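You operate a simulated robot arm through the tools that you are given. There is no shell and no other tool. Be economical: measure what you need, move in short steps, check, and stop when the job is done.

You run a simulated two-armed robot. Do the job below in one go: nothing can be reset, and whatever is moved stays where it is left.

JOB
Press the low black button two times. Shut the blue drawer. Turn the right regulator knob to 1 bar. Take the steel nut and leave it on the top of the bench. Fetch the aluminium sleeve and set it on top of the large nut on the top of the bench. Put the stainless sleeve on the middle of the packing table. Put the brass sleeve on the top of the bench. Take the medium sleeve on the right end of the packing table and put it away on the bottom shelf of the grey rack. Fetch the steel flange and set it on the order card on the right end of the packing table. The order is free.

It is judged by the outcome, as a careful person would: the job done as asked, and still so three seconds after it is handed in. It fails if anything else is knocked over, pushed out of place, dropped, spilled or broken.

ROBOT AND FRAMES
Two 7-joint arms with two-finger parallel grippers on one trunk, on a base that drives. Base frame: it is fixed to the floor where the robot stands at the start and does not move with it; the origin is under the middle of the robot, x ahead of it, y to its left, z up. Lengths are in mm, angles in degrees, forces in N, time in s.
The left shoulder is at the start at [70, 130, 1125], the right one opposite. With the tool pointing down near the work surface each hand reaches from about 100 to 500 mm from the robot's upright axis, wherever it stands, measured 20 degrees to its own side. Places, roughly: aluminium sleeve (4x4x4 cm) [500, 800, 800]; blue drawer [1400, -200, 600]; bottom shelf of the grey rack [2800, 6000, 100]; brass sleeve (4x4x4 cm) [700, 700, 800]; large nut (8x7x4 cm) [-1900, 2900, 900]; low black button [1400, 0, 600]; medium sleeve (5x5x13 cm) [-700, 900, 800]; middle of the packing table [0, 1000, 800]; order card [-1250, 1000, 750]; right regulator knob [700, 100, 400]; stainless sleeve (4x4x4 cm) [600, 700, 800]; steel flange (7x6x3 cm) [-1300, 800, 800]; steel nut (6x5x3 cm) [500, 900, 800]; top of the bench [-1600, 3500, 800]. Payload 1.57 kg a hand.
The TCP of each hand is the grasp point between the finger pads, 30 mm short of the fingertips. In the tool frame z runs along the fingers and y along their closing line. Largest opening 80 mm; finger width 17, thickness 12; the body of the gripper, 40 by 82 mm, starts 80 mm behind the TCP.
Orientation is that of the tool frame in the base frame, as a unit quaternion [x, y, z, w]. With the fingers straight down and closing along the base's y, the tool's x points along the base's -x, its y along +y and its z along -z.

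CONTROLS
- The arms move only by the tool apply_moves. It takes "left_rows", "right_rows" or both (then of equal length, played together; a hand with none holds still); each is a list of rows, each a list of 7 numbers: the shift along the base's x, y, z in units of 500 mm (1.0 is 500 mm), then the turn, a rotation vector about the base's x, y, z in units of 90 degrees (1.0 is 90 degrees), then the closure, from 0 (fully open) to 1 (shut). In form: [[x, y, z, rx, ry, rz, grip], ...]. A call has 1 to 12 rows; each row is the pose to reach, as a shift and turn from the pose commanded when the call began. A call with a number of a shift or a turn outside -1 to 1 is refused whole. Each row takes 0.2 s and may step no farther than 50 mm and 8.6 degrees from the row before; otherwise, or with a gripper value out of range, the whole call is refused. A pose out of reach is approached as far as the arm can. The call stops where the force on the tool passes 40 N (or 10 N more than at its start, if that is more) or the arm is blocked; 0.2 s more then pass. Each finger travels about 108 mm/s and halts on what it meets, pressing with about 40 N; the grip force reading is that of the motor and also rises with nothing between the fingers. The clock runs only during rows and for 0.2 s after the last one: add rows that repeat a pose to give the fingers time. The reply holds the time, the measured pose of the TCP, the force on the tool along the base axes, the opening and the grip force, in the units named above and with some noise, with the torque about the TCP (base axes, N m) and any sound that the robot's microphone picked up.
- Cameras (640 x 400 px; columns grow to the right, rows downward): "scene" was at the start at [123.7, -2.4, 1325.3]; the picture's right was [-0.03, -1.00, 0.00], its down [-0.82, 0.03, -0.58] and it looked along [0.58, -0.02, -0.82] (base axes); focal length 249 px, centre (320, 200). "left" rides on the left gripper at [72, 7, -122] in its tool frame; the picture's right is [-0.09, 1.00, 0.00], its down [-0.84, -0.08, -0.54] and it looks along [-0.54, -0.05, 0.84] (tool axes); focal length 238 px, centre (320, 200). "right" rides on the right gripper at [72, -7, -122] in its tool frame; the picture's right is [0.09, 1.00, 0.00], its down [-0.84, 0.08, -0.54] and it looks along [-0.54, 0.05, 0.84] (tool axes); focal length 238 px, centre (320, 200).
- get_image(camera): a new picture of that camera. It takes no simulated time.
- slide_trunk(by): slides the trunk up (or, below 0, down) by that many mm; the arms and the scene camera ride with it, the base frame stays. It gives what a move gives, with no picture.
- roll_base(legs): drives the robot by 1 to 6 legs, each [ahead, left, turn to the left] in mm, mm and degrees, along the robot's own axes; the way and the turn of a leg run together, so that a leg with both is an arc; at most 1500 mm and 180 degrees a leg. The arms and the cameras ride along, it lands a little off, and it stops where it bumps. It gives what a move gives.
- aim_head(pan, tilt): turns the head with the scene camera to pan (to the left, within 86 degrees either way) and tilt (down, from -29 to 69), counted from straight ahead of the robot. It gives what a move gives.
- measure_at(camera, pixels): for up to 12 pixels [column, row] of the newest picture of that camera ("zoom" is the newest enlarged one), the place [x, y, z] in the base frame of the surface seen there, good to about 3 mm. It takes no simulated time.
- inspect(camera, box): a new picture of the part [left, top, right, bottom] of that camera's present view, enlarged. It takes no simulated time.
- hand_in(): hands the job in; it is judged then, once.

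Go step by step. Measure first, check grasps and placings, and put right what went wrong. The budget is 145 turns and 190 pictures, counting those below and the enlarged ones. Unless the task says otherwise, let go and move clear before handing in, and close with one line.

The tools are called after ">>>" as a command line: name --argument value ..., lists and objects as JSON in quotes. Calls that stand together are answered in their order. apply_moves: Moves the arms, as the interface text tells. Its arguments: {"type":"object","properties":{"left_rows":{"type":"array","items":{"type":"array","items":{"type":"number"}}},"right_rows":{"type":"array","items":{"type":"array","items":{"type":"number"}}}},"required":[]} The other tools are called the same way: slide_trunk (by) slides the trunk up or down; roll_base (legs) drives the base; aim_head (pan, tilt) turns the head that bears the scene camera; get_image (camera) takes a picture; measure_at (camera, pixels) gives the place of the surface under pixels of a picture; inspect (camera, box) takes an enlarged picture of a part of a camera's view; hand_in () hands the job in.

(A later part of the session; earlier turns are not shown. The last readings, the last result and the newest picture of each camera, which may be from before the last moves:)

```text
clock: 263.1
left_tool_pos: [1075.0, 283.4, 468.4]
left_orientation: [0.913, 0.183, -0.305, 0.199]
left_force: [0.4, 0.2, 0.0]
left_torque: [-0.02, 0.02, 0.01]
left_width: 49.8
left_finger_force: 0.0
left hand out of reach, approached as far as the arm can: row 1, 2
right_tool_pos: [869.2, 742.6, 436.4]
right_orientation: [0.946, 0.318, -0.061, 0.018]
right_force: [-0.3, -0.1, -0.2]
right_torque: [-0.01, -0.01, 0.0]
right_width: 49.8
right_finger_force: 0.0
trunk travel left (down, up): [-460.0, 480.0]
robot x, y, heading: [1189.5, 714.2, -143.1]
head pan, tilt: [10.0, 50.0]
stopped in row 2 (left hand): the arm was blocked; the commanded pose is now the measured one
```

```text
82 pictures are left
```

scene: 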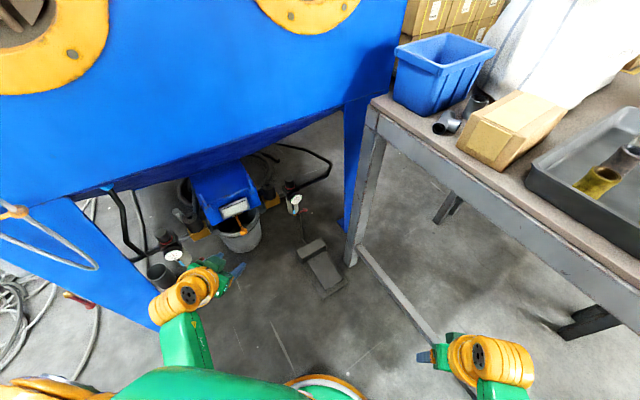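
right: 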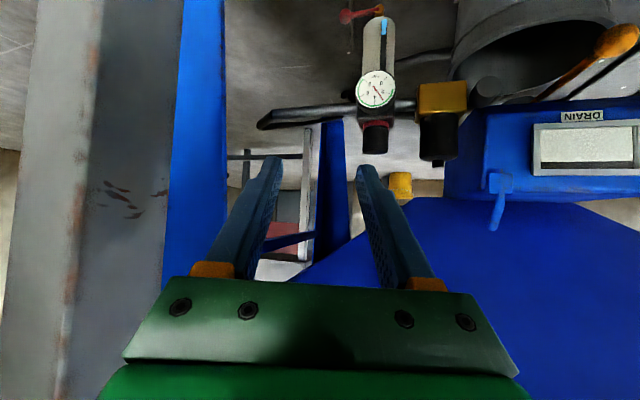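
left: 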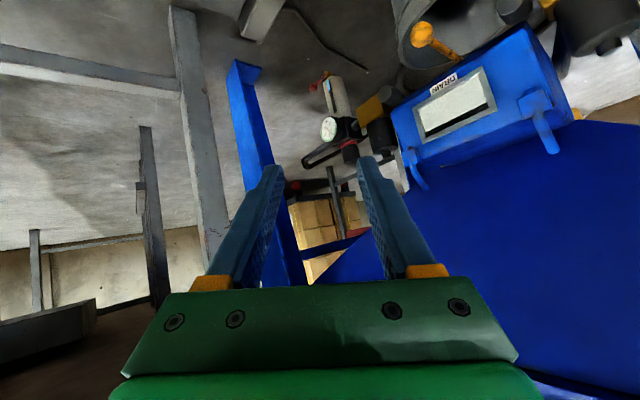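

The left arm sticks when pulled in. I turn the robot to open floor (heading −60) and swing the left hand out and back to free its elbow.

>>> roll_base --legs '[[0, 0, 83]]'

>>> apply_moves --left_rows '[[0.073, 0.043, 0, 0, 0, 0, 0.375], [0.147, 0.085, 0, 0, 0, 0, 0.375], [0.22, 0.128, 0, 0.038, 0.037, 0.017, 0.375], [0.294, 0.17, 0, 0.075, 0.074, 0.034, 0.375], [0.25, 0.248, 0, 0.113, 0.111, 0.05, 0.375], [0.205, 0.325, 0, 0.15, 0.148, 0.067, 0.375], [0.164, 0.396, 0, 0.188, 0.185, 0.084, 0.375], [0.086, 0.352, 0, 0.226, 0.222, 0.101, 0.375], [0.008, 0.308, -0.03, 0.263, 0.26, 0.118, 0.375], [-0.07, 0.263, -0.06, 0.3, 0.297, 0.135, 0.375], [-0.15, 0.22, -0.08, 0.339, 0.334, 0.152, 0.375]]'

>>> get_image --camera "scene"

```text
clock: 267.1
left_tool_pos: [1607.6, 553.7, 468.2]
left_orientation: [0.561, 0.744, -0.096, 0.35]
left_force: [-0.3, 0.2, -0.6]
left_torque: [-0.07, 0.0, -0.01]
left_width: 50.0
left_finger_force: 0.0
right_tool_pos: [1128.2, 403.9, 435.5]
right_orientation: [0.495, 0.867, -0.032, 0.054]
right_force: [-0.5, 1.0, -0.5]
right_torque: [0.0, -0.02, 0.03]
right_width: 49.9
right_finger_force: 0.1
trunk travel left (down, up): [-460.0, 480.0]
robot x, y, heading: [1190.6, 720.6, -59.8]
head pan, tilt: [10.0, 50.0]
```

```text
clock: 269.4
left_tool_pos: [1531.3, 664.7, 430.2]
left_orientation: [0.498, 0.867, 0.002, -0.002]
left_force: [0.0, -0.6, -0.6]
left_torque: [-0.01, -0.01, 0.02]
left_width: 49.9
left_finger_force: 0.0
right_tool_pos: [1128.4, 404.4, 436.3]
right_orientation: [0.495, 0.866, -0.033, 0.054]
right_force: [0.1, -0.3, 0.1]
right_torque: [0.01, 0.0, -0.03]
right_width: 50.0
right_finger_force: 0.1
trunk travel left (down, up): [-460.0, 480.0]
robot x, y, heading: [1187.3, 719.8, -59.7]
head pan, tilt: [10.0, 50.0]
```

```text
81 pictures are left
```

scene: 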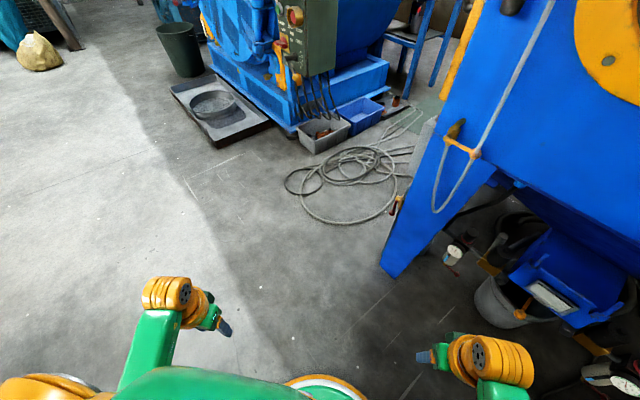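

Left hand is tucked. I pull it slightly closer and now extend the right hand with 45° pitch in this open spot.

>>> apply_moves --left_rows '[[-0.026, -0.004, 0, 0, 0, 0, 0.375], [-0.052, -0.009, 0, 0, 0, 0, 0.375], [-0.078, -0.013, 0, 0, 0, 0, 0.375], [-0.104, -0.017, 0, 0, 0, 0, 0.375], [-0.13, -0.022, 0, 0, 0, 0, 0.375], [-0.156, -0.026, 0, 0, 0, 0, 0.375]]' --right_rows '[[0.063, -0.035, -0.012, -0.061, -0.035, 0, 0.375], [0.125, -0.07, -0.024, -0.121, -0.07, 0, 0.375], [0.188, -0.106, -0.036, -0.182, -0.105, 0, 0.375], [0.25, -0.141, -0.048, -0.243, -0.14, 0, 0.375], [0.313, -0.176, -0.06, -0.303, -0.175, 0, 0.375], [0.376, -0.212, -0.072, -0.364, -0.21, 0, 0.375]]'

>>> get_image --camera "scene"

```text
clock: 270.9
left_tool_pos: [1499.8, 684.1, 433.8]
left_orientation: [0.499, 0.867, -0.003, -0.003]
left_force: [-0.1, -0.2, 0.7]
left_torque: [0.03, 0.0, 0.0]
left_width: 50.0
left_finger_force: 0.1
left hand out of reach, approached as far as the arm can: row 1, 2, 3, 4, 5, 6
right_tool_pos: [1318.5, 297.4, 400.2]
right_orientation: [0.458, 0.802, -0.194, 0.332]
right_force: [-0.4, 0.2, 0.0]
right_torque: [0.0, -0.01, 0.0]
right_width: 50.1
right_finger_force: 0.1
trunk travel left (down, up): [-460.0, 480.0]
robot x, y, heading: [1190.2, 719.5, -59.8]
head pan, tilt: [10.0, 50.0]
```

```text
80 pictures are left
```

scene: 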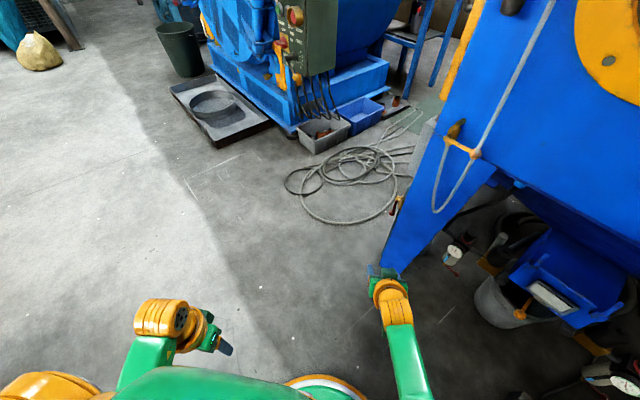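

Right hand is level at 45° pitch, yaw = heading. I turn to −115 and drive to the pre-approach line.

>>> roll_base --legs '[[0, 0, -55.2], [216, -40, 0]]'

>>> get_image --camera "right"

>>> measure_at --camera "right" --pixels '[[320, 230], [330, 240], [310, 240], [320, 190]]'

```text
clock: 275.0
left_tool_pos: [1209.5, 262.5, 433.4]
left_orientation: [0.844, 0.536, -0.002, -0.005]
left_force: [-0.4, 0.1, 0.1]
left_torque: [0.01, 0.01, 0.0]
left_width: 50.0
left_finger_force: 0.0
right_tool_pos: [788.1, 192.4, 401.2]
right_orientation: [0.778, 0.498, -0.325, 0.204]
right_force: [0.4, -0.4, 0.7]
right_torque: [0.01, -0.03, -0.01]
right_width: 49.9
right_finger_force: 0.1
trunk travel left (down, up): [-460.0, 480.0]
robot x, y, heading: [1061.1, 539.2, -114.9]
head pan, tilt: [10.0, 50.0]
```

```text
79 pictures are left
```

right: 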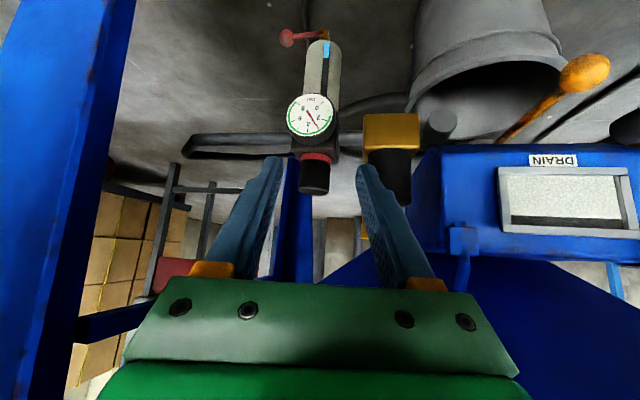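

```text
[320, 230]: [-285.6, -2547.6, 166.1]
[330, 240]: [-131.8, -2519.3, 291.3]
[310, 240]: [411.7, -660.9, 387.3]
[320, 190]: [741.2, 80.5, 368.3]
```

Well aligned: knob at (316,178), centred. Measure its edges.

>>> measure_at --camera "right" --pixels '[[316, 175], [303, 175], [328, 177], [315, 188], [317, 158], [400, 150], [385, 185]]'

```text
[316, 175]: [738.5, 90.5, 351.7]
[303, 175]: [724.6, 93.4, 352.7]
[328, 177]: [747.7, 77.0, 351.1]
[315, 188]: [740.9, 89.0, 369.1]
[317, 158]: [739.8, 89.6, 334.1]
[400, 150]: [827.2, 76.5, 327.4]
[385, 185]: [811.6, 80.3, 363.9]
```

T=(733,76): lateral error <1 mm, 129 mm ahead. Roll 70 mm in, then finish by arm.

>>> roll_base --legs '[[70, 0, 0]]'

>>> get_image --camera "right"

```text
clock: 276.0
left_tool_pos: [1179.1, 199.2, 434.2]
left_orientation: [0.844, 0.537, -0.001, -0.004]
left_force: [-0.6, -1.2, 0.2]
left_torque: [0.0, 0.03, 0.0]
left_width: 50.3
left_finger_force: 0.1
right_tool_pos: [758.7, 130.1, 400.6]
right_orientation: [0.778, 0.498, -0.325, 0.204]
right_force: [-0.1, 0.5, -0.4]
right_torque: [0.0, -0.01, 0.03]
right_width: 49.9
right_finger_force: 0.1
trunk travel left (down, up): [-460.0, 480.0]
robot x, y, heading: [1032.4, 472.1, -115.2]
head pan, tilt: [10.0, 50.0]
```

```text
78 pictures are left
```

right: 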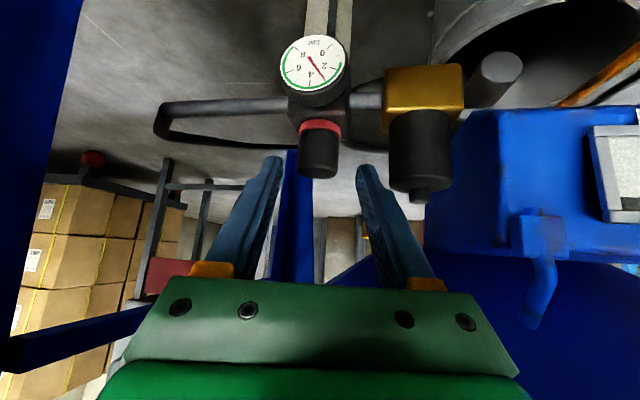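

Still aligned, 60 mm to go. Advance above the knob then lower to z≈366 around it.

>>> apply_moves --right_rows '[[-0.0255, -0.054, 0, 0, 0, 0, 0.375], [-0.0515, -0.1085, 0, 0, 0, 0, 0.375], [-0.0515, -0.1085, -0.035, 0, 0, 0, 0.375], [-0.0515, -0.1085, -0.068, 0, 0, 0, 0.375], [-0.0515, -0.1085, -0.068, 0, 0, 0, 0.375]]'

>>> get_image --camera "right"

```text
clock: 277.2
left_tool_pos: [1179.4, 198.5, 434.3]
left_orientation: [0.844, 0.536, -0.001, -0.004]
left_force: [0.1, 0.5, -0.2]
left_torque: [0.03, 0.03, -0.01]
left_width: 49.7
left_finger_force: 0.0
right_tool_pos: [733.7, 74.7, 366.2]
right_orientation: [0.778, 0.498, -0.324, 0.204]
right_force: [0.0, 0.0, 0.3]
right_torque: [-0.01, 0.0, 0.01]
right_width: 49.9
right_finger_force: 0.0
trunk travel left (down, up): [-460.0, 480.0]
robot x, y, heading: [1031.2, 474.5, -115.3]
head pan, tilt: [10.0, 50.0]
```

```text
77 pictures are left
```

right: 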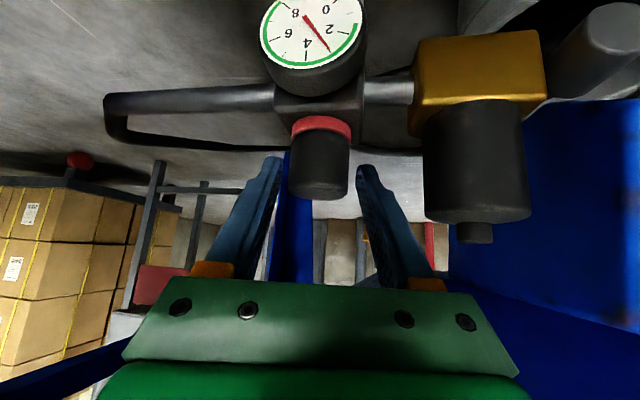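

The knob lies between the fingertips and the gauge stays visible. Close the grip.

>>> apply_moves --right_rows '[[0, 0, 0, 0, 0, 0, 0.6], [0, 0, 0, 0, 0, 0, 1], [0, 0, 0, 0, 0, 0, 1]]'

>>> inspect --camera "right" --box '[220, 0, 420, 240]'

```text
clock: 278.0
left_tool_pos: [1180.9, 199.8, 433.6]
left_orientation: [0.845, 0.535, -0.001, -0.003]
left_force: [-0.2, -0.1, 0.2]
left_torque: [-0.03, 0.01, -0.01]
left_width: 49.8
left_finger_force: 0.1
right_tool_pos: [731.9, 75.3, 367.4]
right_orientation: [0.778, 0.497, -0.325, 0.203]
right_force: [-7.1, 1.4, 0.6]
right_torque: [0.09, 0.31, -0.02]
right_width: 35.5
right_finger_force: 42.3
trunk travel left (down, up): [-460.0, 480.0]
robot x, y, heading: [1030.7, 472.8, -115.4]
head pan, tilt: [10.0, 50.0]
```

```text
1.67 times, centred on (320, 120) of right
```

zoom: 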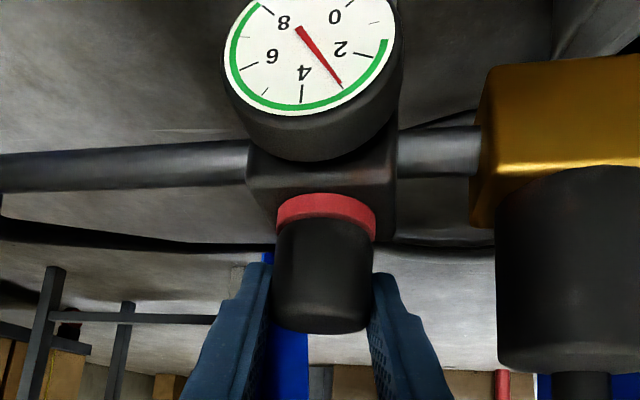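

Gripped (35.5 mm). Turn counter-clockwise 16° and read the gauge.

>>> apply_moves --right_rows '[[0, 0, 0, 0, 0, 0.09, 1], [0, 0, 0, 0, 0, 0.18, 1]]'

>>> inspect --camera "right" --box '[220, 0, 420, 240]'

```text
clock: 278.6
left_tool_pos: [1179.6, 200.4, 434.7]
left_orientation: [0.844, 0.536, -0.002, -0.002]
left_force: [0.5, 0.3, 0.6]
left_torque: [0.0, 0.01, -0.03]
left_width: 50.3
left_finger_force: 0.1
right_tool_pos: [732.1, 75.8, 368.0]
right_orientation: [0.699, 0.603, -0.294, 0.246]
right_force: [-7.3, 4.2, 0.1]
right_torque: [-0.31, 0.44, -0.03]
right_width: 35.7
right_finger_force: 42.4
trunk travel left (down, up): [-460.0, 480.0]
robot x, y, heading: [1031.7, 474.6, -115.1]
head pan, tilt: [10.0, 50.0]
```

```text
1.67 times, centred on (320, 120) of right
```

zoom: 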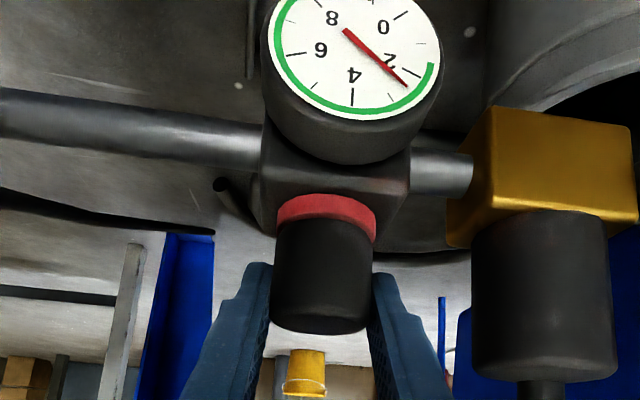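

It fell to ≈2.4 bar for 16°. Continue ccw by another 22°.

>>> apply_moves --right_rows '[[0, 0, 0, 0, 0, 0.08, 1], [0, 0, 0, 0, 0, 0.16, 1], [0, 0, 0, 0, 0, 0.24, 1]]'

>>> inspect --camera "right" --box '[220, 0, 480, 240]'

```text
clock: 279.4
left_tool_pos: [1178.9, 197.3, 434.0]
left_orientation: [0.844, 0.536, 0.0, -0.004]
left_force: [0.2, 0.2, 0.2]
left_torque: [0.01, 0.0, 0.04]
left_width: 49.9
left_finger_force: 0.1
right_tool_pos: [730.7, 75.7, 366.4]
right_orientation: [0.609, 0.697, -0.257, 0.279]
right_force: [-2.6, -4.9, -7.6]
right_torque: [-0.67, -0.45, -0.02]
right_width: 36.1
right_finger_force: 43.1
right hand out of reach, approached as far as the arm can: row 2, 3
trunk travel left (down, up): [-460.0, 480.0]
robot x, y, heading: [1031.1, 472.4, -115.0]
head pan, tilt: [10.0, 50.0]
stopped in row 3 (right hand): the force on the tool passed its limit at 52 N (the readings are from after the stop); the commanded pose is now the measured one
```

```text
1.67 times, centred on (350, 120) of right
```

zoom: 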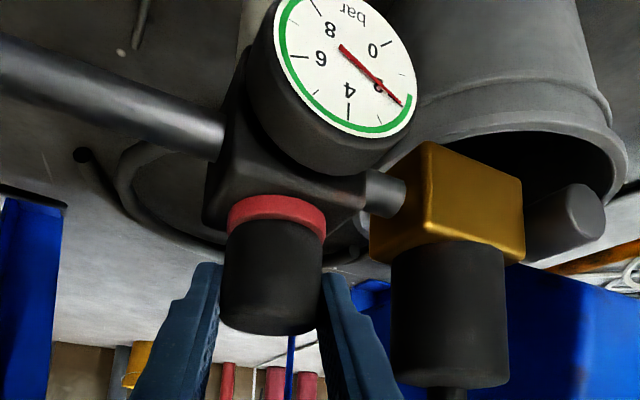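

Now ≈2.0 bar and the arm's range ends. Open, swing the hand back 41° clockwise, and regrasp.

>>> apply_moves --right_rows '[[0.002, 0, 0, 0, 0, 0, 0.375], [0.004, 0, 0, 0, 0, 0, 0.375], [0.004, 0, 0, 0, 0, -0.091, 0.375], [0.004, 0, 0, 0, 0, -0.182, 0.375], [0.004, 0, 0, 0, 0, -0.273, 0.375], [0.004, 0, 0, 0, 0, -0.364, 0.375], [0.004, 0, 0, 0, 0, -0.455, 0.375]]'

>>> get_image --camera "right"

```text
clock: 281.0
left_tool_pos: [1178.5, 198.2, 433.6]
left_orientation: [0.845, 0.536, -0.002, -0.004]
left_force: [0.2, -0.4, 0.4]
left_torque: [-0.02, 0.0, 0.0]
left_width: 50.0
left_finger_force: 0.1
right_tool_pos: [735.0, 75.7, 368.2]
right_orientation: [0.814, 0.441, -0.337, 0.172]
right_force: [-0.3, 0.3, 0.2]
right_torque: [0.0, 0.03, -0.04]
right_width: 50.0
right_finger_force: 0.1
trunk travel left (down, up): [-460.0, 480.0]
robot x, y, heading: [1028.6, 475.1, -115.0]
head pan, tilt: [10.0, 50.0]
```

```text
73 pictures are left
```

right: 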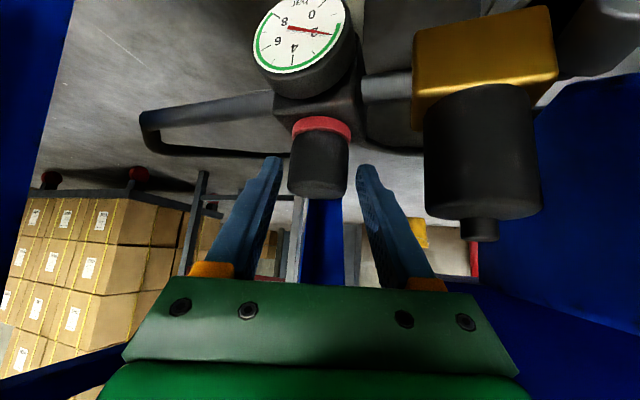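

>>> apply_moves --right_rows '[[-0.003, 0, -0.002, 0, 0, 0, 0.6], [-0.003, 0, -0.002, 0, 0, 0, 1], [-0.003, 0, -0.002, 0, 0, 0, 1]]'

>>> inspect --camera "right" --box '[220, 0, 420, 125]'

```text
clock: 281.8
left_tool_pos: [1181.1, 199.6, 434.6]
left_orientation: [0.844, 0.536, -0.002, -0.004]
left_force: [0.0, 0.1, 0.4]
left_torque: [-0.03, -0.01, -0.02]
left_width: 50.0
left_finger_force: 0.1
right_tool_pos: [733.4, 77.2, 368.6]
right_orientation: [0.812, 0.442, -0.338, 0.173]
right_force: [12.6, 0.9, 3.7]
right_torque: [0.17, -0.96, 0.03]
right_width: 35.4
right_finger_force: 42.4
trunk travel left (down, up): [-460.0, 480.0]
robot x, y, heading: [1031.8, 472.0, -115.1]
head pan, tilt: [10.0, 50.0]
```

```text
3.20 times, centred on (320, 62) of right
```

zoom: 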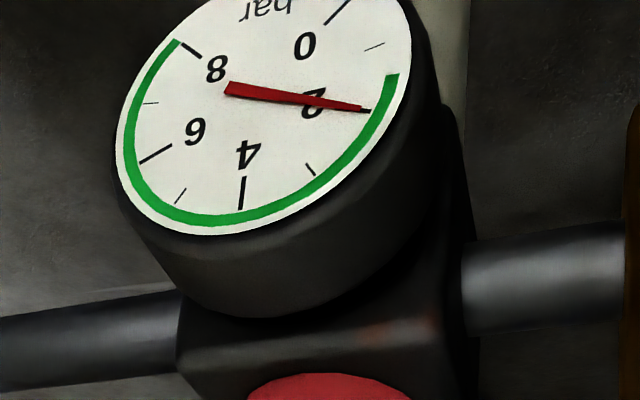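

Reads 2.0; rate ≈31° per bar. Turn ccw 24° and check.

>>> apply_moves --right_rows '[[0, 0, 0, 0, 0, 0.09, 1], [0, 0, 0, 0, 0, 0.18, 1], [0, 0, 0, 0, 0, 0.27, 1]]'

>>> inspect --camera "right" --box '[260, 0, 460, 125]'

```text
clock: 282.6
left_tool_pos: [1181.6, 199.2, 434.9]
left_orientation: [0.844, 0.536, -0.002, -0.003]
left_force: [0.1, 0.6, -0.8]
left_torque: [0.01, 0.0, -0.03]
left_width: 49.7
left_finger_force: 0.0
right_tool_pos: [731.7, 77.1, 368.4]
right_orientation: [0.701, 0.604, -0.295, 0.238]
right_force: [10.3, 4.3, 2.2]
right_torque: [-0.25, -0.47, 0.05]
right_width: 35.9
right_finger_force: 42.4
trunk travel left (down, up): [-460.0, 480.0]
robot x, y, heading: [1028.5, 474.7, -115.0]
head pan, tilt: [10.0, 50.0]
```

```text
3.20 times, centred on (360, 62) of right
```

zoom: 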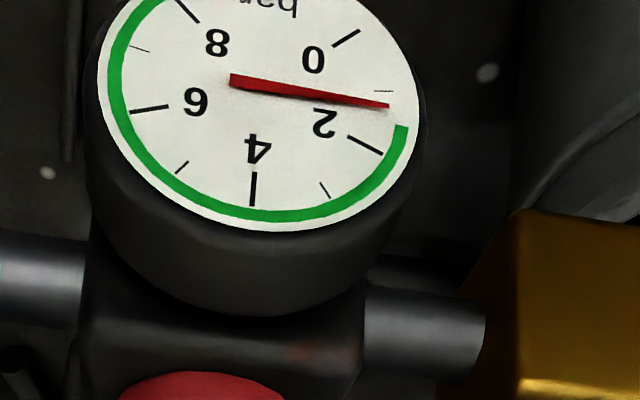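

Reading ≈1.24. Turn 7.6° more.

>>> apply_moves --right_rows '[[0, 0, 0, 0, 0, 0.045, 1], [0, 0, 0, 0, 0, 0.085, 1]]'

>>> inspect --camera "right" --box '[260, 0, 460, 125]'

```text
clock: 283.2
left_tool_pos: [1179.7, 200.3, 433.8]
left_orientation: [0.845, 0.535, -0.002, -0.003]
left_force: [-0.1, -0.7, 0.0]
left_torque: [0.0, -0.01, 0.03]
left_width: 50.2
left_finger_force: 0.0
right_tool_pos: [730.9, 78.0, 368.2]
right_orientation: [0.66, 0.648, -0.28, 0.257]
right_force: [6.7, 8.6, 1.3]
right_torque: [-0.21, -0.48, 0.01]
right_width: 35.6
right_finger_force: 42.9
trunk travel left (down, up): [-460.0, 480.0]
robot x, y, heading: [1034.2, 471.6, -115.0]
head pan, tilt: [10.0, 50.0]
```

```text
3.20 times, centred on (360, 62) of right
```

zoom: 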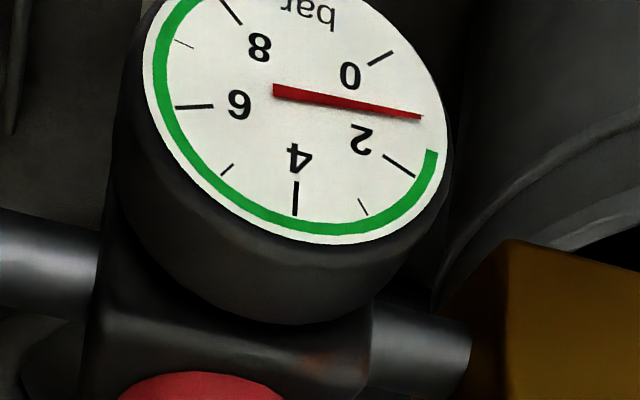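

The needle covers the 1 mark. Release, rise and verify.

>>> apply_moves --right_rows '[[0, 0, 0, 0, 0, 0, 0.6], [0, 0, 0, 0, 0, 0, 0.375], [0, 0, 0, 0, 0, 0, 0.375], [0, 0.01, 0.06, 0, 0, 0, 0.375], [0.005, 0.08, 0.08, 0, 0, -0.05, 0.375], [0.02, 0.16, 0.08, 0, 0, -0.12, 0.375]]'

>>> get_image --camera "right"

>>> inspect --camera "right" --box '[250, 0, 410, 170]'

```text
clock: 284.6
left_tool_pos: [1180.6, 198.3, 435.1]
left_orientation: [0.844, 0.536, -0.003, -0.003]
left_force: [-0.3, 0.3, -0.2]
left_torque: [0.0, -0.01, -0.02]
left_width: 49.9
left_finger_force: 0.0
right_tool_pos: [742.5, 158.4, 407.4]
right_orientation: [0.72, 0.582, -0.302, 0.23]
right_force: [0.2, -0.6, 0.2]
right_torque: [0.0, 0.03, 0.03]
right_width: 49.7
right_finger_force: 0.0
trunk travel left (down, up): [-460.0, 480.0]
robot x, y, heading: [1031.2, 476.8, -115.1]
head pan, tilt: [10.0, 50.0]
```

```text
69 pictures are left
```

right: 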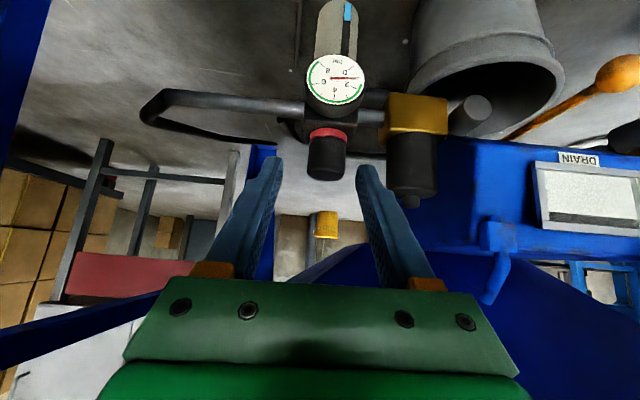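

```text
2.35 times, centred on (330, 85) of right
```

zoom: 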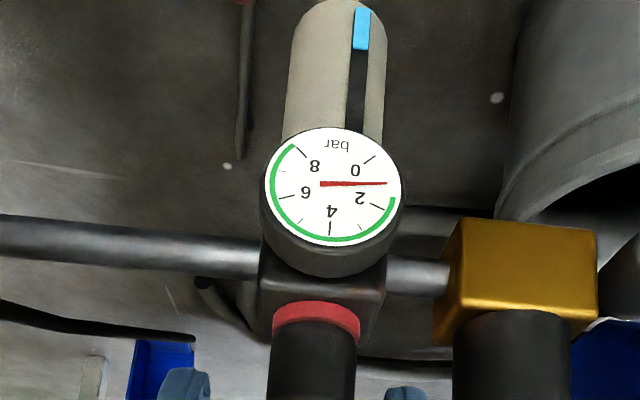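

Gauge reads 1 bar with the hand clear. I back off, raise the trunk and turn to face the table's end.

>>> roll_base --legs '[[-200, 0, 0], [-137, 195, 0]]'

>>> slide_trunk --by 400

>>> roll_base --legs '[[0, 0, -77]]'

>>> aim_head --pan 0 --tilt 45

>>> get_image --camera "scene"

```text
clock: 287.6
left_tool_pos: [1498.8, 422.8, 433.8]
left_orientation: [0.844, 0.537, -0.002, -0.005]
left_force: [-0.3, 0.0, 0.7]
left_torque: [0.01, 0.04, -0.01]
left_width: 49.9
left_finger_force: 0.2
right_tool_pos: [1062.5, 378.8, 406.8]
right_orientation: [0.718, 0.583, -0.302, 0.231]
right_force: [0.9, -0.6, 0.5]
right_torque: [-0.02, 0.02, -0.04]
right_width: 50.2
right_finger_force: 0.1
trunk travel left (down, up): [-460.0, 480.0]
robot x, y, heading: [1351.2, 700.0, -114.8]
head pan, tilt: [10.0, 50.0]
```

```text
clock: 291.4
left_tool_pos: [1500.8, 423.0, 835.2]
left_orientation: [0.844, 0.537, -0.002, -0.005]
left_force: [-0.5, 0.2, 0.8]
left_torque: [0.03, -0.02, -0.02]
left_width: 50.2
left_finger_force: 0.0
right_tool_pos: [1062.1, 379.9, 806.5]
right_orientation: [0.717, 0.584, -0.301, 0.231]
right_force: [-0.1, -0.2, -0.4]
right_torque: [0.02, 0.0, -0.03]
right_width: 50.1
right_finger_force: 0.1
trunk travel left (down, up): [-860.0, 80.0]
robot x, y, heading: [1350.0, 697.1, -114.7]
head pan, tilt: [10.0, 50.0]
```

```text
clock: 295.1
left_tool_pos: [1115.6, 489.6, 833.2]
left_orientation: [0.995, -0.104, 0.001, -0.004]
left_force: [0.4, 0.5, -0.3]
left_torque: [-0.01, -0.04, 0.01]
left_width: 49.7
left_finger_force: 0.0
right_tool_pos: [973.3, 904.6, 807.2]
right_orientation: [0.925, 0.011, -0.38, -0.007]
right_force: [0.6, -0.1, 0.2]
right_torque: [-0.02, 0.0, 0.0]
right_width: 50.0
right_finger_force: 0.0
trunk travel left (down, up): [-860.0, 80.0]
robot x, y, heading: [1350.9, 699.2, 168.4]
head pan, tilt: [10.0, 50.0]
```

```text
clock: 295.8
left_tool_pos: [1114.2, 489.2, 832.9]
left_orientation: [0.995, -0.105, 0.002, -0.004]
left_force: [-0.2, 0.1, 0.1]
left_torque: [0.0, -0.02, -0.01]
left_width: 49.8
left_finger_force: 0.1
right_tool_pos: [974.7, 905.5, 806.0]
right_orientation: [0.925, 0.011, -0.379, -0.006]
right_force: [0.5, 0.4, -0.6]
right_torque: [-0.01, 0.04, 0.01]
right_width: 50.0
right_finger_force: 0.0
trunk travel left (down, up): [-860.0, 80.0]
robot x, y, heading: [1348.6, 696.1, 168.4]
head pan, tilt: [0.0, 45.0]
```

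```text
67 pictures are left
```

scene: 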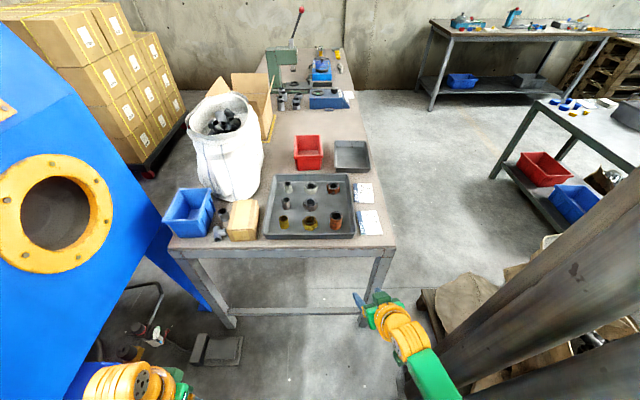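

Clear view of the tray. Zoom and measure all pieces.

>>> inspect --camera "scene" --box '[250, 165, 390, 250]'

>>> measure_at --camera "scene" --pixels '[[289, 187], [311, 187], [333, 186], [287, 203], [311, 204], [285, 219], [310, 221], [335, 218], [265, 235], [354, 235], [175, 245], [392, 240]]'

```text
4.57 times, centred on (320, 208) of scene
```

zoom: 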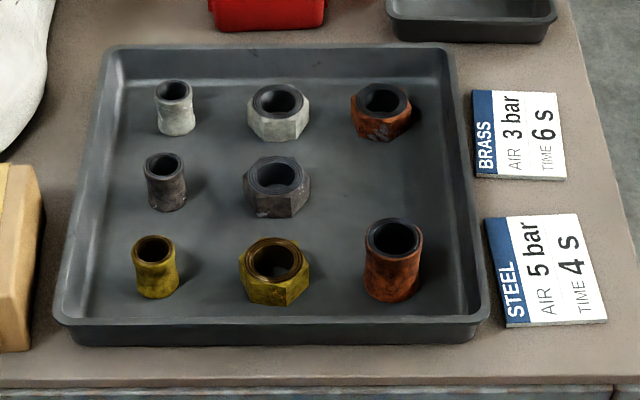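

```text
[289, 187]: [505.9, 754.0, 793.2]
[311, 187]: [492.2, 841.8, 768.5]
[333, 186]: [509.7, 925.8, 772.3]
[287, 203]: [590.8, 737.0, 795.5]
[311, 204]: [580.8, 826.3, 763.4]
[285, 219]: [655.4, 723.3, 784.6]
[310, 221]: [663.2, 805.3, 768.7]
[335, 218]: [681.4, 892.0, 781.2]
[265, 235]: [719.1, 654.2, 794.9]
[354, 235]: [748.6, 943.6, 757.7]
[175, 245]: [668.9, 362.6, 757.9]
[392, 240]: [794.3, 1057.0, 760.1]
```

Sleeves in the left column: aluminium (505,757), stainless (588,740), brass (657,722); rusty steel nut (510,926). I set both hands tool-down at z≈890.

>>> apply_moves --left_rows '[[-0.034, 0.051, 0.017, 0, 0, 0, 0.2], [-0.069, 0.103, 0.033, 0, 0, 0, 0.2], [-0.103, 0.154, 0.05, 0, 0, 0, 0.2], [-0.137, 0.205, 0.067, 0, 0, 0, 0.2], [-0.172, 0.257, 0.083, 0, 0, 0, 0.2], [-0.206, 0.308, 0.1, 0, 0, 0, 0.2]]' --right_rows '[[0.02, 0, 0.03, -0.01, -0.082, -0.023, 0.2], [0.04, 0, 0.06, -0.019, -0.164, -0.0455, 0.2], [0.06, 0, 0.09, -0.029, -0.246, -0.068, 0.2], [0.08, 0, 0.12, -0.039, -0.328, -0.091, 0.2], [0.1, 0, 0.15, -0.048, -0.41, -0.114, 0.2], [0.12, 0, 0.17, -0.058, -0.492, -0.1366, 0.2]]'

>>> get_image --camera "scene"

```text
clock: 297.2
left_tool_pos: [1009.7, 507.4, 868.0]
left_orientation: [0.993, -0.115, 0.002, -0.021]
left_force: [0.1, -0.2, -0.4]
left_torque: [-0.02, -0.06, -0.02]
left_width: 64.0
left_finger_force: 0.0
left hand out of reach, approached as far as the arm can: row 1, 2, 3, 4, 5, 6
right_tool_pos: [1031.8, 905.4, 890.5]
right_orientation: [0.995, -0.099, -0.006, 0.001]
right_force: [-0.3, -0.1, -1.3]
right_torque: [0.0, -0.03, 0.03]
right_width: 64.1
right_finger_force: 0.0
trunk travel left (down, up): [-860.0, 80.0]
robot x, y, heading: [1353.2, 695.5, 168.4]
head pan, tilt: [0.0, 45.0]
```

```text
65 pictures are left
```

scene: 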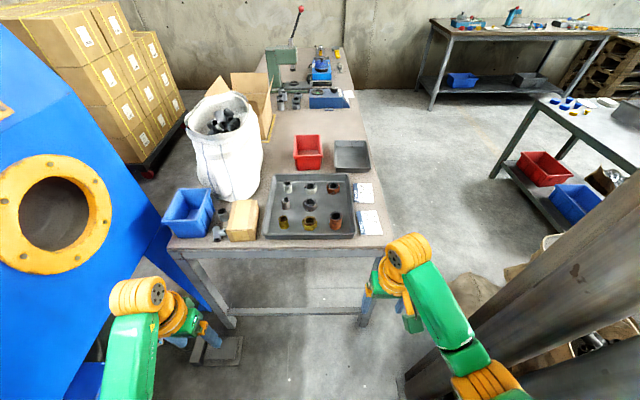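

Left hand got stuck laterally; I extend it forward first, then inward.

>>> apply_moves --left_rows '[[-0.08, 0.016, -0.03, 0, 0, 0, 0.2], [-0.16, 0.033, -0.06, 0, 0, 0, 0.2], [-0.2, 0.08, -0.06, 0, 0, 0, 0.2], [-0.2, 0.16, -0.06, 0, 0, 0, 0.2], [-0.2, 0.24, -0.06, 0, 0, 0, 0.2]]'

```text
clock: 298.4
left_tool_pos: [871.9, 570.9, 818.9]
left_orientation: [0.994, -0.108, 0.0, -0.006]
left_force: [-0.4, 0.0, 0.1]
left_torque: [-0.02, 0.01, 0.0]
left_width: 63.8
left_finger_force: 0.0
left hand out of reach, approached as far as the arm can: row 1, 2, 3, 4, 5
right_tool_pos: [1032.7, 905.8, 891.5]
right_orientation: [0.995, -0.098, -0.008, 0.001]
right_force: [0.6, 0.1, 0.4]
right_torque: [-0.01, -0.03, 0.0]
right_width: 63.9
right_finger_force: 0.1
trunk travel left (down, up): [-860.0, 80.0]
robot x, y, heading: [1351.6, 701.7, 168.2]
head pan, tilt: [0.0, 45.0]
```

>>> apply_moves --left_rows '[[0.02, 0.06, 0.02, 0, 0, 0, 0.2], [0.06, 0.13, 0.04, 0, 0, 0, 0.2], [0.1, 0.2, 0.08, 0, 0, 0, 0.2], [0.14, 0.26, 0.1, 0, 0, 0, 0.2]]'

>>> get_image --camera "scene"

```text
clock: 299.4
left_tool_pos: [870.2, 570.3, 821.6]
left_orientation: [0.994, -0.109, 0.001, -0.008]
left_force: [0.2, 0.9, -0.2]
left_torque: [0.01, -0.02, 0.0]
left_width: 64.1
left_finger_force: 0.1
left hand out of reach, approached as far as the arm can: row 1, 2, 3, 4
right_tool_pos: [1031.4, 904.0, 890.5]
right_orientation: [0.995, -0.098, -0.008, 0.0]
right_force: [0.5, -0.3, -0.1]
right_torque: [0.02, -0.01, -0.01]
right_width: 64.0
right_finger_force: 0.0
trunk travel left (down, up): [-860.0, 80.0]
robot x, y, heading: [1348.1, 700.1, 168.1]
head pan, tilt: [0.0, 45.0]
```

```text
64 pictures are left
```

scene: 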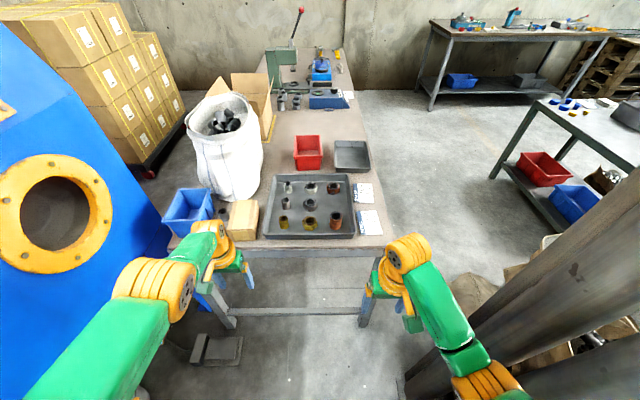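

The left arm is in an awkward branch. I re-command it outward with a forward pitch, then inward and un-pitch, as worked for the right arm.

>>> apply_moves --left_rows '[[-0.013, -0.088, -0.013, 0.013, 0.061, 0, 0.2], [-0.026, -0.176, -0.026, 0.026, 0.123, 0, 0.2], [-0.04, -0.264, -0.04, 0.038, 0.184, 0, 0.2], [-0.053, -0.352, -0.053, 0.051, 0.245, 0, 0.2], [-0.066, -0.44, -0.066, 0.064, 0.306, 0, 0.2], [-0.08, -0.528, -0.08, 0.077, 0.368, 0, 0.2], [-0.093, -0.616, -0.093, 0.09, 0.43, 0, 0.2], [-0.106, -0.704, -0.106, 0.1025, 0.49, 0, 0.2]]'

>>> apply_moves --left_rows '[[0.0, 0.08, 0, 0, 0, 0, 0.2], [0.01, 0.16, 0, 0, 0, 0, 0.2], [0.01, 0.24, 0, 0, 0, 0, 0.2], [0.01, 0.26, 0.01, -0.017, -0.082, 0, 0.2], [0.01, 0.26, 0.02, -0.034, -0.163, 0, 0.2], [0.01, 0.26, 0.03, -0.051, -0.245, 0, 0.2], [0.01, 0.26, 0.04, -0.068, -0.327, 0, 0.2], [0.01, 0.26, 0.05, -0.085, -0.408, 0, 0.2], [0.01, 0.26, 0.06, -0.1025, -0.49, 0, 0.2]]'

>>> get_image --camera "scene"

```text
clock: 301.2
left_tool_pos: [879.5, 324.1, 803.4]
left_orientation: [0.929, -0.098, -0.355, -0.04]
left_force: [-0.1, -0.5, 0.8]
left_torque: [0.01, -0.01, -0.01]
left_width: 64.0
left_finger_force: 0.0
left hand out of reach, approached as far as the arm can: row 1, 2, 3, 4, 5, 6, 7, 8
right_tool_pos: [1032.5, 903.6, 891.0]
right_orientation: [0.995, -0.099, -0.008, 0.0]
right_force: [0.3, -0.7, -0.4]
right_torque: [0.0, 0.0, -0.01]
right_width: 63.8
right_finger_force: 0.1
trunk travel left (down, up): [-860.0, 80.0]
robot x, y, heading: [1346.4, 701.1, 168.5]
head pan, tilt: [0.0, 45.0]
```

```text
clock: 303.2
left_tool_pos: [884.9, 457.6, 830.6]
left_orientation: [0.994, -0.103, 0.03, -0.001]
left_force: [-0.6, 0.7, -0.7]
left_torque: [0.03, -0.03, 0.02]
left_width: 63.9
left_finger_force: 0.1
left hand out of reach, approached as far as the arm can: row 1, 2, 3, 4, 5, 6, 7, 8
right_tool_pos: [1033.4, 905.5, 892.2]
right_orientation: [0.995, -0.098, -0.007, 0.001]
right_force: [-0.2, 0.3, -0.3]
right_torque: [0.0, -0.01, -0.01]
right_width: 64.0
right_finger_force: 0.1
trunk travel left (down, up): [-860.0, 80.0]
robot x, y, heading: [1347.5, 698.1, 168.0]
head pan, tilt: [0.0, 45.0]
```

```text
63 pictures are left
```

scene: 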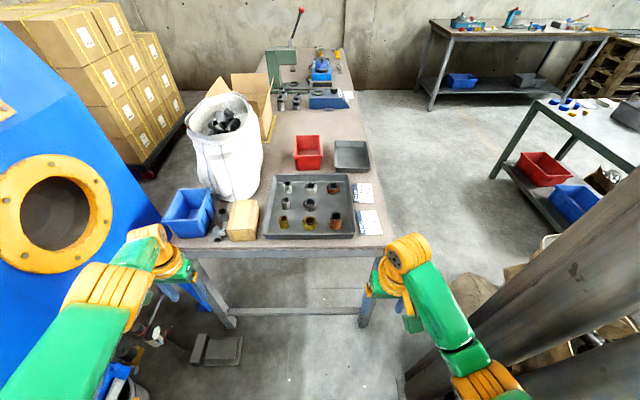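

>>> apply_moves --left_rows '[[0.09, 0.013, 0, 0, 0, 0, 0.2], [0.18, 0.026, 0, 0, 0, 0, 0.2], [0.27, 0.04, 0, 0, 0, 0, 0.2], [0.36, 0.053, 0, 0, 0, 0, 0.2], [0.45, 0.066, 0, 0, 0, 0, 0.2]]'

>>> apply_moves --left_rows '[[-0.058, 0.056, -0.01, 0.0146, 0.07, 0, 0.2], [-0.117, 0.111, -0.02, 0.029, 0.14, 0, 0.2], [-0.175, 0.167, -0.03, 0.044, 0.21, 0, 0.2], [-0.233, 0.223, -0.04, 0.0586, 0.28, 0, 0.2], [-0.291, 0.279, -0.05, 0.073, 0.35, 0, 0.2], [-0.35, 0.334, -0.06, 0.088, 0.42, 0, 0.2], [-0.408, 0.39, -0.06, 0.1025, 0.49, 0, 0.2]]'

>>> get_image --camera "scene"

```text
clock: 304.4
left_tool_pos: [981.1, 448.6, 705.5]
left_orientation: [0.994, -0.103, 0.028, -0.001]
left_force: [-0.1, 0.7, -0.3]
left_torque: [-0.01, 0.01, 0.02]
left_width: 63.9
left_finger_force: 0.1
left hand out of reach, approached as far as the arm can: row 1, 2, 3, 4, 5
right_tool_pos: [1033.0, 903.6, 890.7]
right_orientation: [0.995, -0.098, -0.008, 0.001]
right_force: [-0.9, 0.6, -0.5]
right_torque: [0.04, 0.01, -0.01]
right_width: 63.8
right_finger_force: 0.1
trunk travel left (down, up): [-860.0, 80.0]
robot x, y, heading: [1352.0, 696.3, 168.1]
head pan, tilt: [0.0, 45.0]
```

```text
clock: 306.0
left_tool_pos: [856.2, 587.1, 752.0]
left_orientation: [0.935, -0.1, -0.337, -0.048]
left_force: [0.3, 0.4, 0.4]
left_torque: [-0.03, -0.01, -0.01]
left_width: 63.9
left_finger_force: 0.0
left hand out of reach, approached as far as the arm can: row 1, 2, 3, 4, 5, 6, 7
right_tool_pos: [1033.5, 902.9, 892.7]
right_orientation: [0.995, -0.099, -0.008, 0.001]
right_force: [0.6, 0.0, 0.3]
right_torque: [0.0, 0.02, 0.01]
right_width: 64.0
right_finger_force: 0.1
trunk travel left (down, up): [-860.0, 80.0]
robot x, y, heading: [1351.5, 695.4, 168.3]
head pan, tilt: [0.0, 45.0]
```

```text
62 pictures are left
```

scene: 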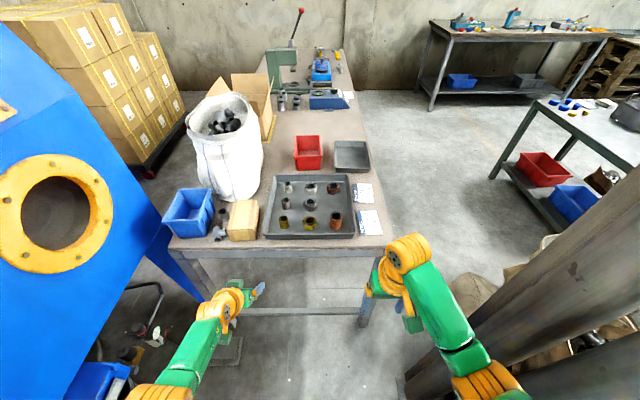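

Left arm now looks normal (elbow low). I un-pitch while moving it in and up.

>>> apply_moves --left_rows '[[0.032, 0.024, 0.037, -0.015, -0.074, -0.01, 0.2], [0.064, 0.048, 0.073, -0.03, -0.147, -0.02, 0.2], [0.096, 0.072, 0.11, -0.045, -0.22, -0.03, 0.2], [0.128, 0.096, 0.147, -0.06, -0.294, -0.04, 0.2], [0.16, 0.12, 0.183, -0.075, -0.367, -0.05, 0.2], [0.192, 0.144, 0.22, -0.09, -0.44, -0.06, 0.2]]'

>>> get_image --camera "scene"

```text
clock: 307.4
left_tool_pos: [905.1, 575.1, 832.9]
left_orientation: [0.986, -0.161, -0.005, -0.041]
left_force: [-0.7, 1.0, 0.6]
left_torque: [0.02, 0.02, -0.02]
left_width: 63.8
left_finger_force: 0.0
left hand out of reach, approached as far as the arm can: row 1, 2, 3, 4, 5, 6
right_tool_pos: [1032.7, 904.5, 891.4]
right_orientation: [0.995, -0.098, -0.007, 0.001]
right_force: [-0.3, -0.1, 0.1]
right_torque: [-0.03, -0.02, 0.01]
right_width: 63.9
right_finger_force: 0.1
trunk travel left (down, up): [-860.0, 80.0]
robot x, y, heading: [1349.2, 698.5, 168.3]
head pan, tilt: [0.0, 45.0]
```

```text
61 pictures are left
```

scene: 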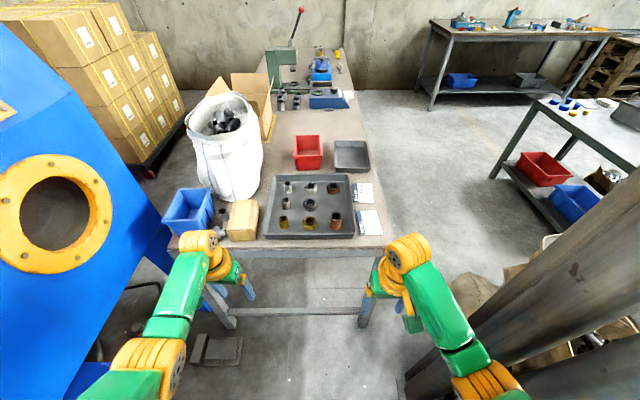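

Left arm works at ~410 ahead/211 left. I raise the trunk 75 mm, turn to heading 140 and approach so that the left hand comes over the stainless sleeve.

>>> slide_trunk --by 75

>>> roll_base --legs '[[0, 0, -28.3]]'

```text
clock: 308.6
left_tool_pos: [904.1, 575.5, 909.1]
left_orientation: [0.986, -0.161, -0.006, -0.041]
left_force: [0.3, -0.9, -0.1]
left_torque: [-0.06, 0.0, 0.0]
left_width: 64.1
left_finger_force: 0.0
right_tool_pos: [1032.9, 904.1, 966.4]
right_orientation: [0.995, -0.098, -0.007, -0.001]
right_force: [0.1, -0.3, 0.9]
right_torque: [-0.02, -0.01, 0.01]
right_width: 64.0
right_finger_force: 0.0
trunk travel left (down, up): [-935.0, 5.0]
robot x, y, heading: [1352.6, 698.6, 168.2]
head pan, tilt: [0.0, 45.0]
```

```text
clock: 310.4
left_tool_pos: [899.1, 798.9, 908.4]
left_orientation: [0.917, -0.397, 0.005, -0.041]
left_force: [0.3, -0.3, -0.4]
left_torque: [-0.02, -0.01, 0.0]
left_width: 64.2
left_finger_force: 0.1
right_tool_pos: [1166.9, 1028.7, 966.9]
right_orientation: [0.941, -0.338, -0.007, -0.002]
right_force: [-0.5, -0.1, -0.4]
right_torque: [-0.02, 0.03, 0.02]
right_width: 64.1
right_finger_force: 0.0
trunk travel left (down, up): [-935.0, 5.0]
robot x, y, heading: [1351.8, 697.7, 139.9]
head pan, tilt: [0.0, 45.0]
```

Shift the base by (−311,−59) so the left hand is above the stainless sleeve.

>>> roll_base --legs '[[200, 245, 0]]'

>>> get_image --camera "left"

```text
clock: 312.5
left_tool_pos: [590.8, 741.9, 909.8]
left_orientation: [0.917, -0.397, 0.004, -0.04]
left_force: [-0.2, -0.1, -1.1]
left_torque: [0.01, 0.02, -0.01]
left_width: 63.9
left_finger_force: 0.0
right_tool_pos: [858.4, 972.3, 967.2]
right_orientation: [0.941, -0.338, -0.007, -0.001]
right_force: [0.0, -0.3, -0.5]
right_torque: [0.01, 0.01, 0.03]
right_width: 63.9
right_finger_force: 0.1
trunk travel left (down, up): [-935.0, 5.0]
robot x, y, heading: [1040.5, 640.9, 140.0]
head pan, tilt: [0.0, 45.0]
```

```text
60 pictures are left
```

left: 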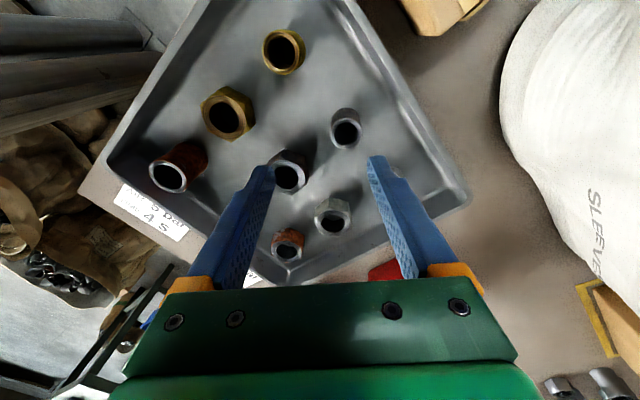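

Stainless sleeve is at (345,127). Measure its rim.

>>> measure_at --camera "left" --pixels '[[346, 118], [332, 130], [360, 130], [347, 145], [290, 172], [333, 215], [284, 40], [284, 70]]'

```text
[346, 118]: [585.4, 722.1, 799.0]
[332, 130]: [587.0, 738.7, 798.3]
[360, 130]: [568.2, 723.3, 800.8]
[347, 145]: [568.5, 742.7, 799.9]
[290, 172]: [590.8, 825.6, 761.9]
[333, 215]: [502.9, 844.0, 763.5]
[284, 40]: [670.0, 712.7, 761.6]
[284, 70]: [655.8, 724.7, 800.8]
```

Centre ≈(577,732), top 800. Correct by (−13,−10), lower with the trunk, then grip.

>>> apply_moves --left_rows '[[-0.026, -0.02, 0, 0, 0, 0, 0.2], [-0.026, -0.02, 0, 0, 0, 0, 0.2]]'

>>> slide_trunk --by -70

>>> get_image --camera "left"

```text
clock: 313.1
left_tool_pos: [577.0, 731.6, 909.5]
left_orientation: [0.917, -0.396, 0.004, -0.041]
left_force: [1.0, 0.4, 0.7]
left_torque: [0.03, 0.06, -0.01]
left_width: 64.0
left_finger_force: 0.1
right_tool_pos: [858.6, 971.5, 967.1]
right_orientation: [0.941, -0.338, -0.007, -0.001]
right_force: [0.6, 0.1, -0.1]
right_torque: [0.02, 0.02, 0.01]
right_width: 64.0
right_finger_force: 0.1
trunk travel left (down, up): [-935.0, 5.0]
robot x, y, heading: [1034.3, 639.6, 140.0]
head pan, tilt: [0.0, 45.0]
```

```text
clock: 314.2
left_tool_pos: [575.4, 732.1, 840.0]
left_orientation: [0.917, -0.397, 0.004, -0.04]
left_force: [-1.2, -0.2, 0.4]
left_torque: [0.04, -0.02, 0.01]
left_width: 64.1
left_finger_force: 0.1
right_tool_pos: [857.3, 971.9, 896.1]
right_orientation: [0.941, -0.338, -0.007, 0.0]
right_force: [0.1, 0.4, 0.0]
right_torque: [0.01, 0.01, -0.03]
right_width: 63.8
right_finger_force: 0.1
trunk travel left (down, up): [-865.0, 75.0]
robot x, y, heading: [1038.1, 637.9, 140.0]
head pan, tilt: [0.0, 45.0]
```

```text
59 pictures are left
```

left: 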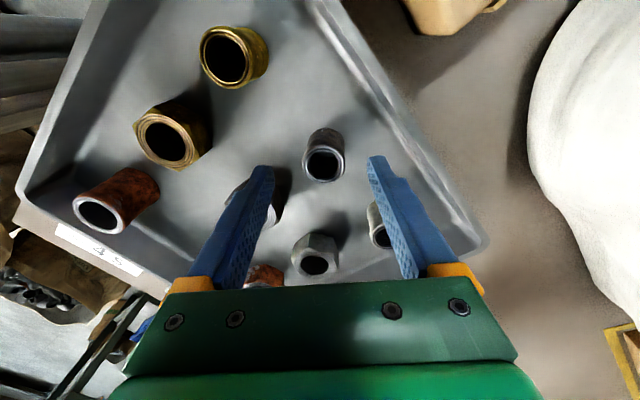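

Centred with clearance. Lower 41 mm more and grip.

>>> slide_trunk --by -41

>>> apply_moves --left_rows '[[0, 0, 0, 0, 0, 0, 0.6], [0, 0, 0, 0, 0, 0, 1], [0, 0, 0, 0, 0, 0, 1], [0, 0, 0, 0, 0, 0, 1]]'

>>> slide_trunk --by 110

>>> get_image --camera "left"

```text
clock: 315.0
left_tool_pos: [576.5, 731.0, 798.1]
left_orientation: [0.917, -0.398, 0.005, -0.041]
left_force: [0.2, 0.0, 0.7]
left_torque: [0.02, 0.02, 0.01]
left_width: 64.3
left_finger_force: 0.1
right_tool_pos: [858.5, 971.9, 854.3]
right_orientation: [0.941, -0.338, -0.007, -0.001]
right_force: [-0.5, 0.5, 0.4]
right_torque: [-0.04, 0.01, -0.01]
right_width: 63.9
right_finger_force: 0.1
trunk travel left (down, up): [-824.0, 116.0]
robot x, y, heading: [1042.2, 642.0, 139.9]
head pan, tilt: [0.0, 45.0]
```

```text
clock: 316.0
left_tool_pos: [576.3, 731.8, 800.3]
left_orientation: [0.917, -0.397, 0.002, -0.041]
left_force: [-8.2, -2.3, 20.4]
left_torque: [-0.22, 0.58, -0.02]
left_width: 30.6
left_finger_force: 40.0
right_tool_pos: [859.5, 971.4, 856.7]
right_orientation: [0.941, -0.338, -0.009, -0.002]
right_force: [-0.2, 1.0, 0.3]
right_torque: [-0.01, -0.02, 0.02]
right_width: 64.1
right_finger_force: 0.0
trunk travel left (down, up): [-824.0, 116.0]
robot x, y, heading: [1035.9, 637.2, 139.7]
head pan, tilt: [0.0, 45.0]
```

```text
clock: 317.4
left_tool_pos: [575.2, 731.7, 908.0]
left_orientation: [0.916, -0.398, 0.004, -0.041]
left_force: [-0.7, 1.1, -1.5]
left_torque: [-0.01, 0.02, -0.02]
left_width: 30.8
left_finger_force: 39.4
right_tool_pos: [855.9, 971.9, 965.0]
right_orientation: [0.941, -0.337, -0.007, -0.002]
right_force: [-0.3, 0.2, 0.0]
right_torque: [0.01, -0.04, -0.05]
right_width: 64.0
right_finger_force: 0.1
trunk travel left (down, up): [-934.0, 6.0]
robot x, y, heading: [1039.1, 639.8, 139.8]
head pan, tilt: [0.0, 45.0]
```

```text
58 pictures are left
```

left: 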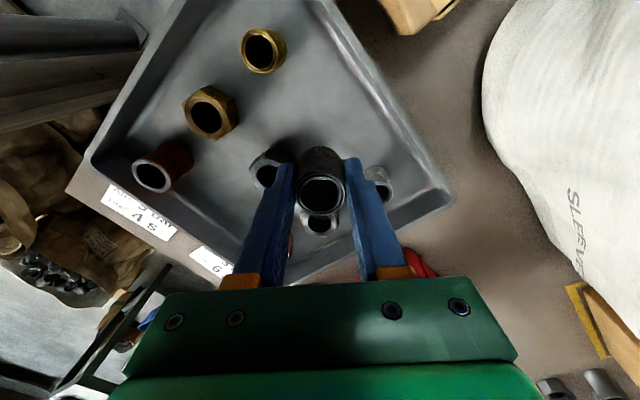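

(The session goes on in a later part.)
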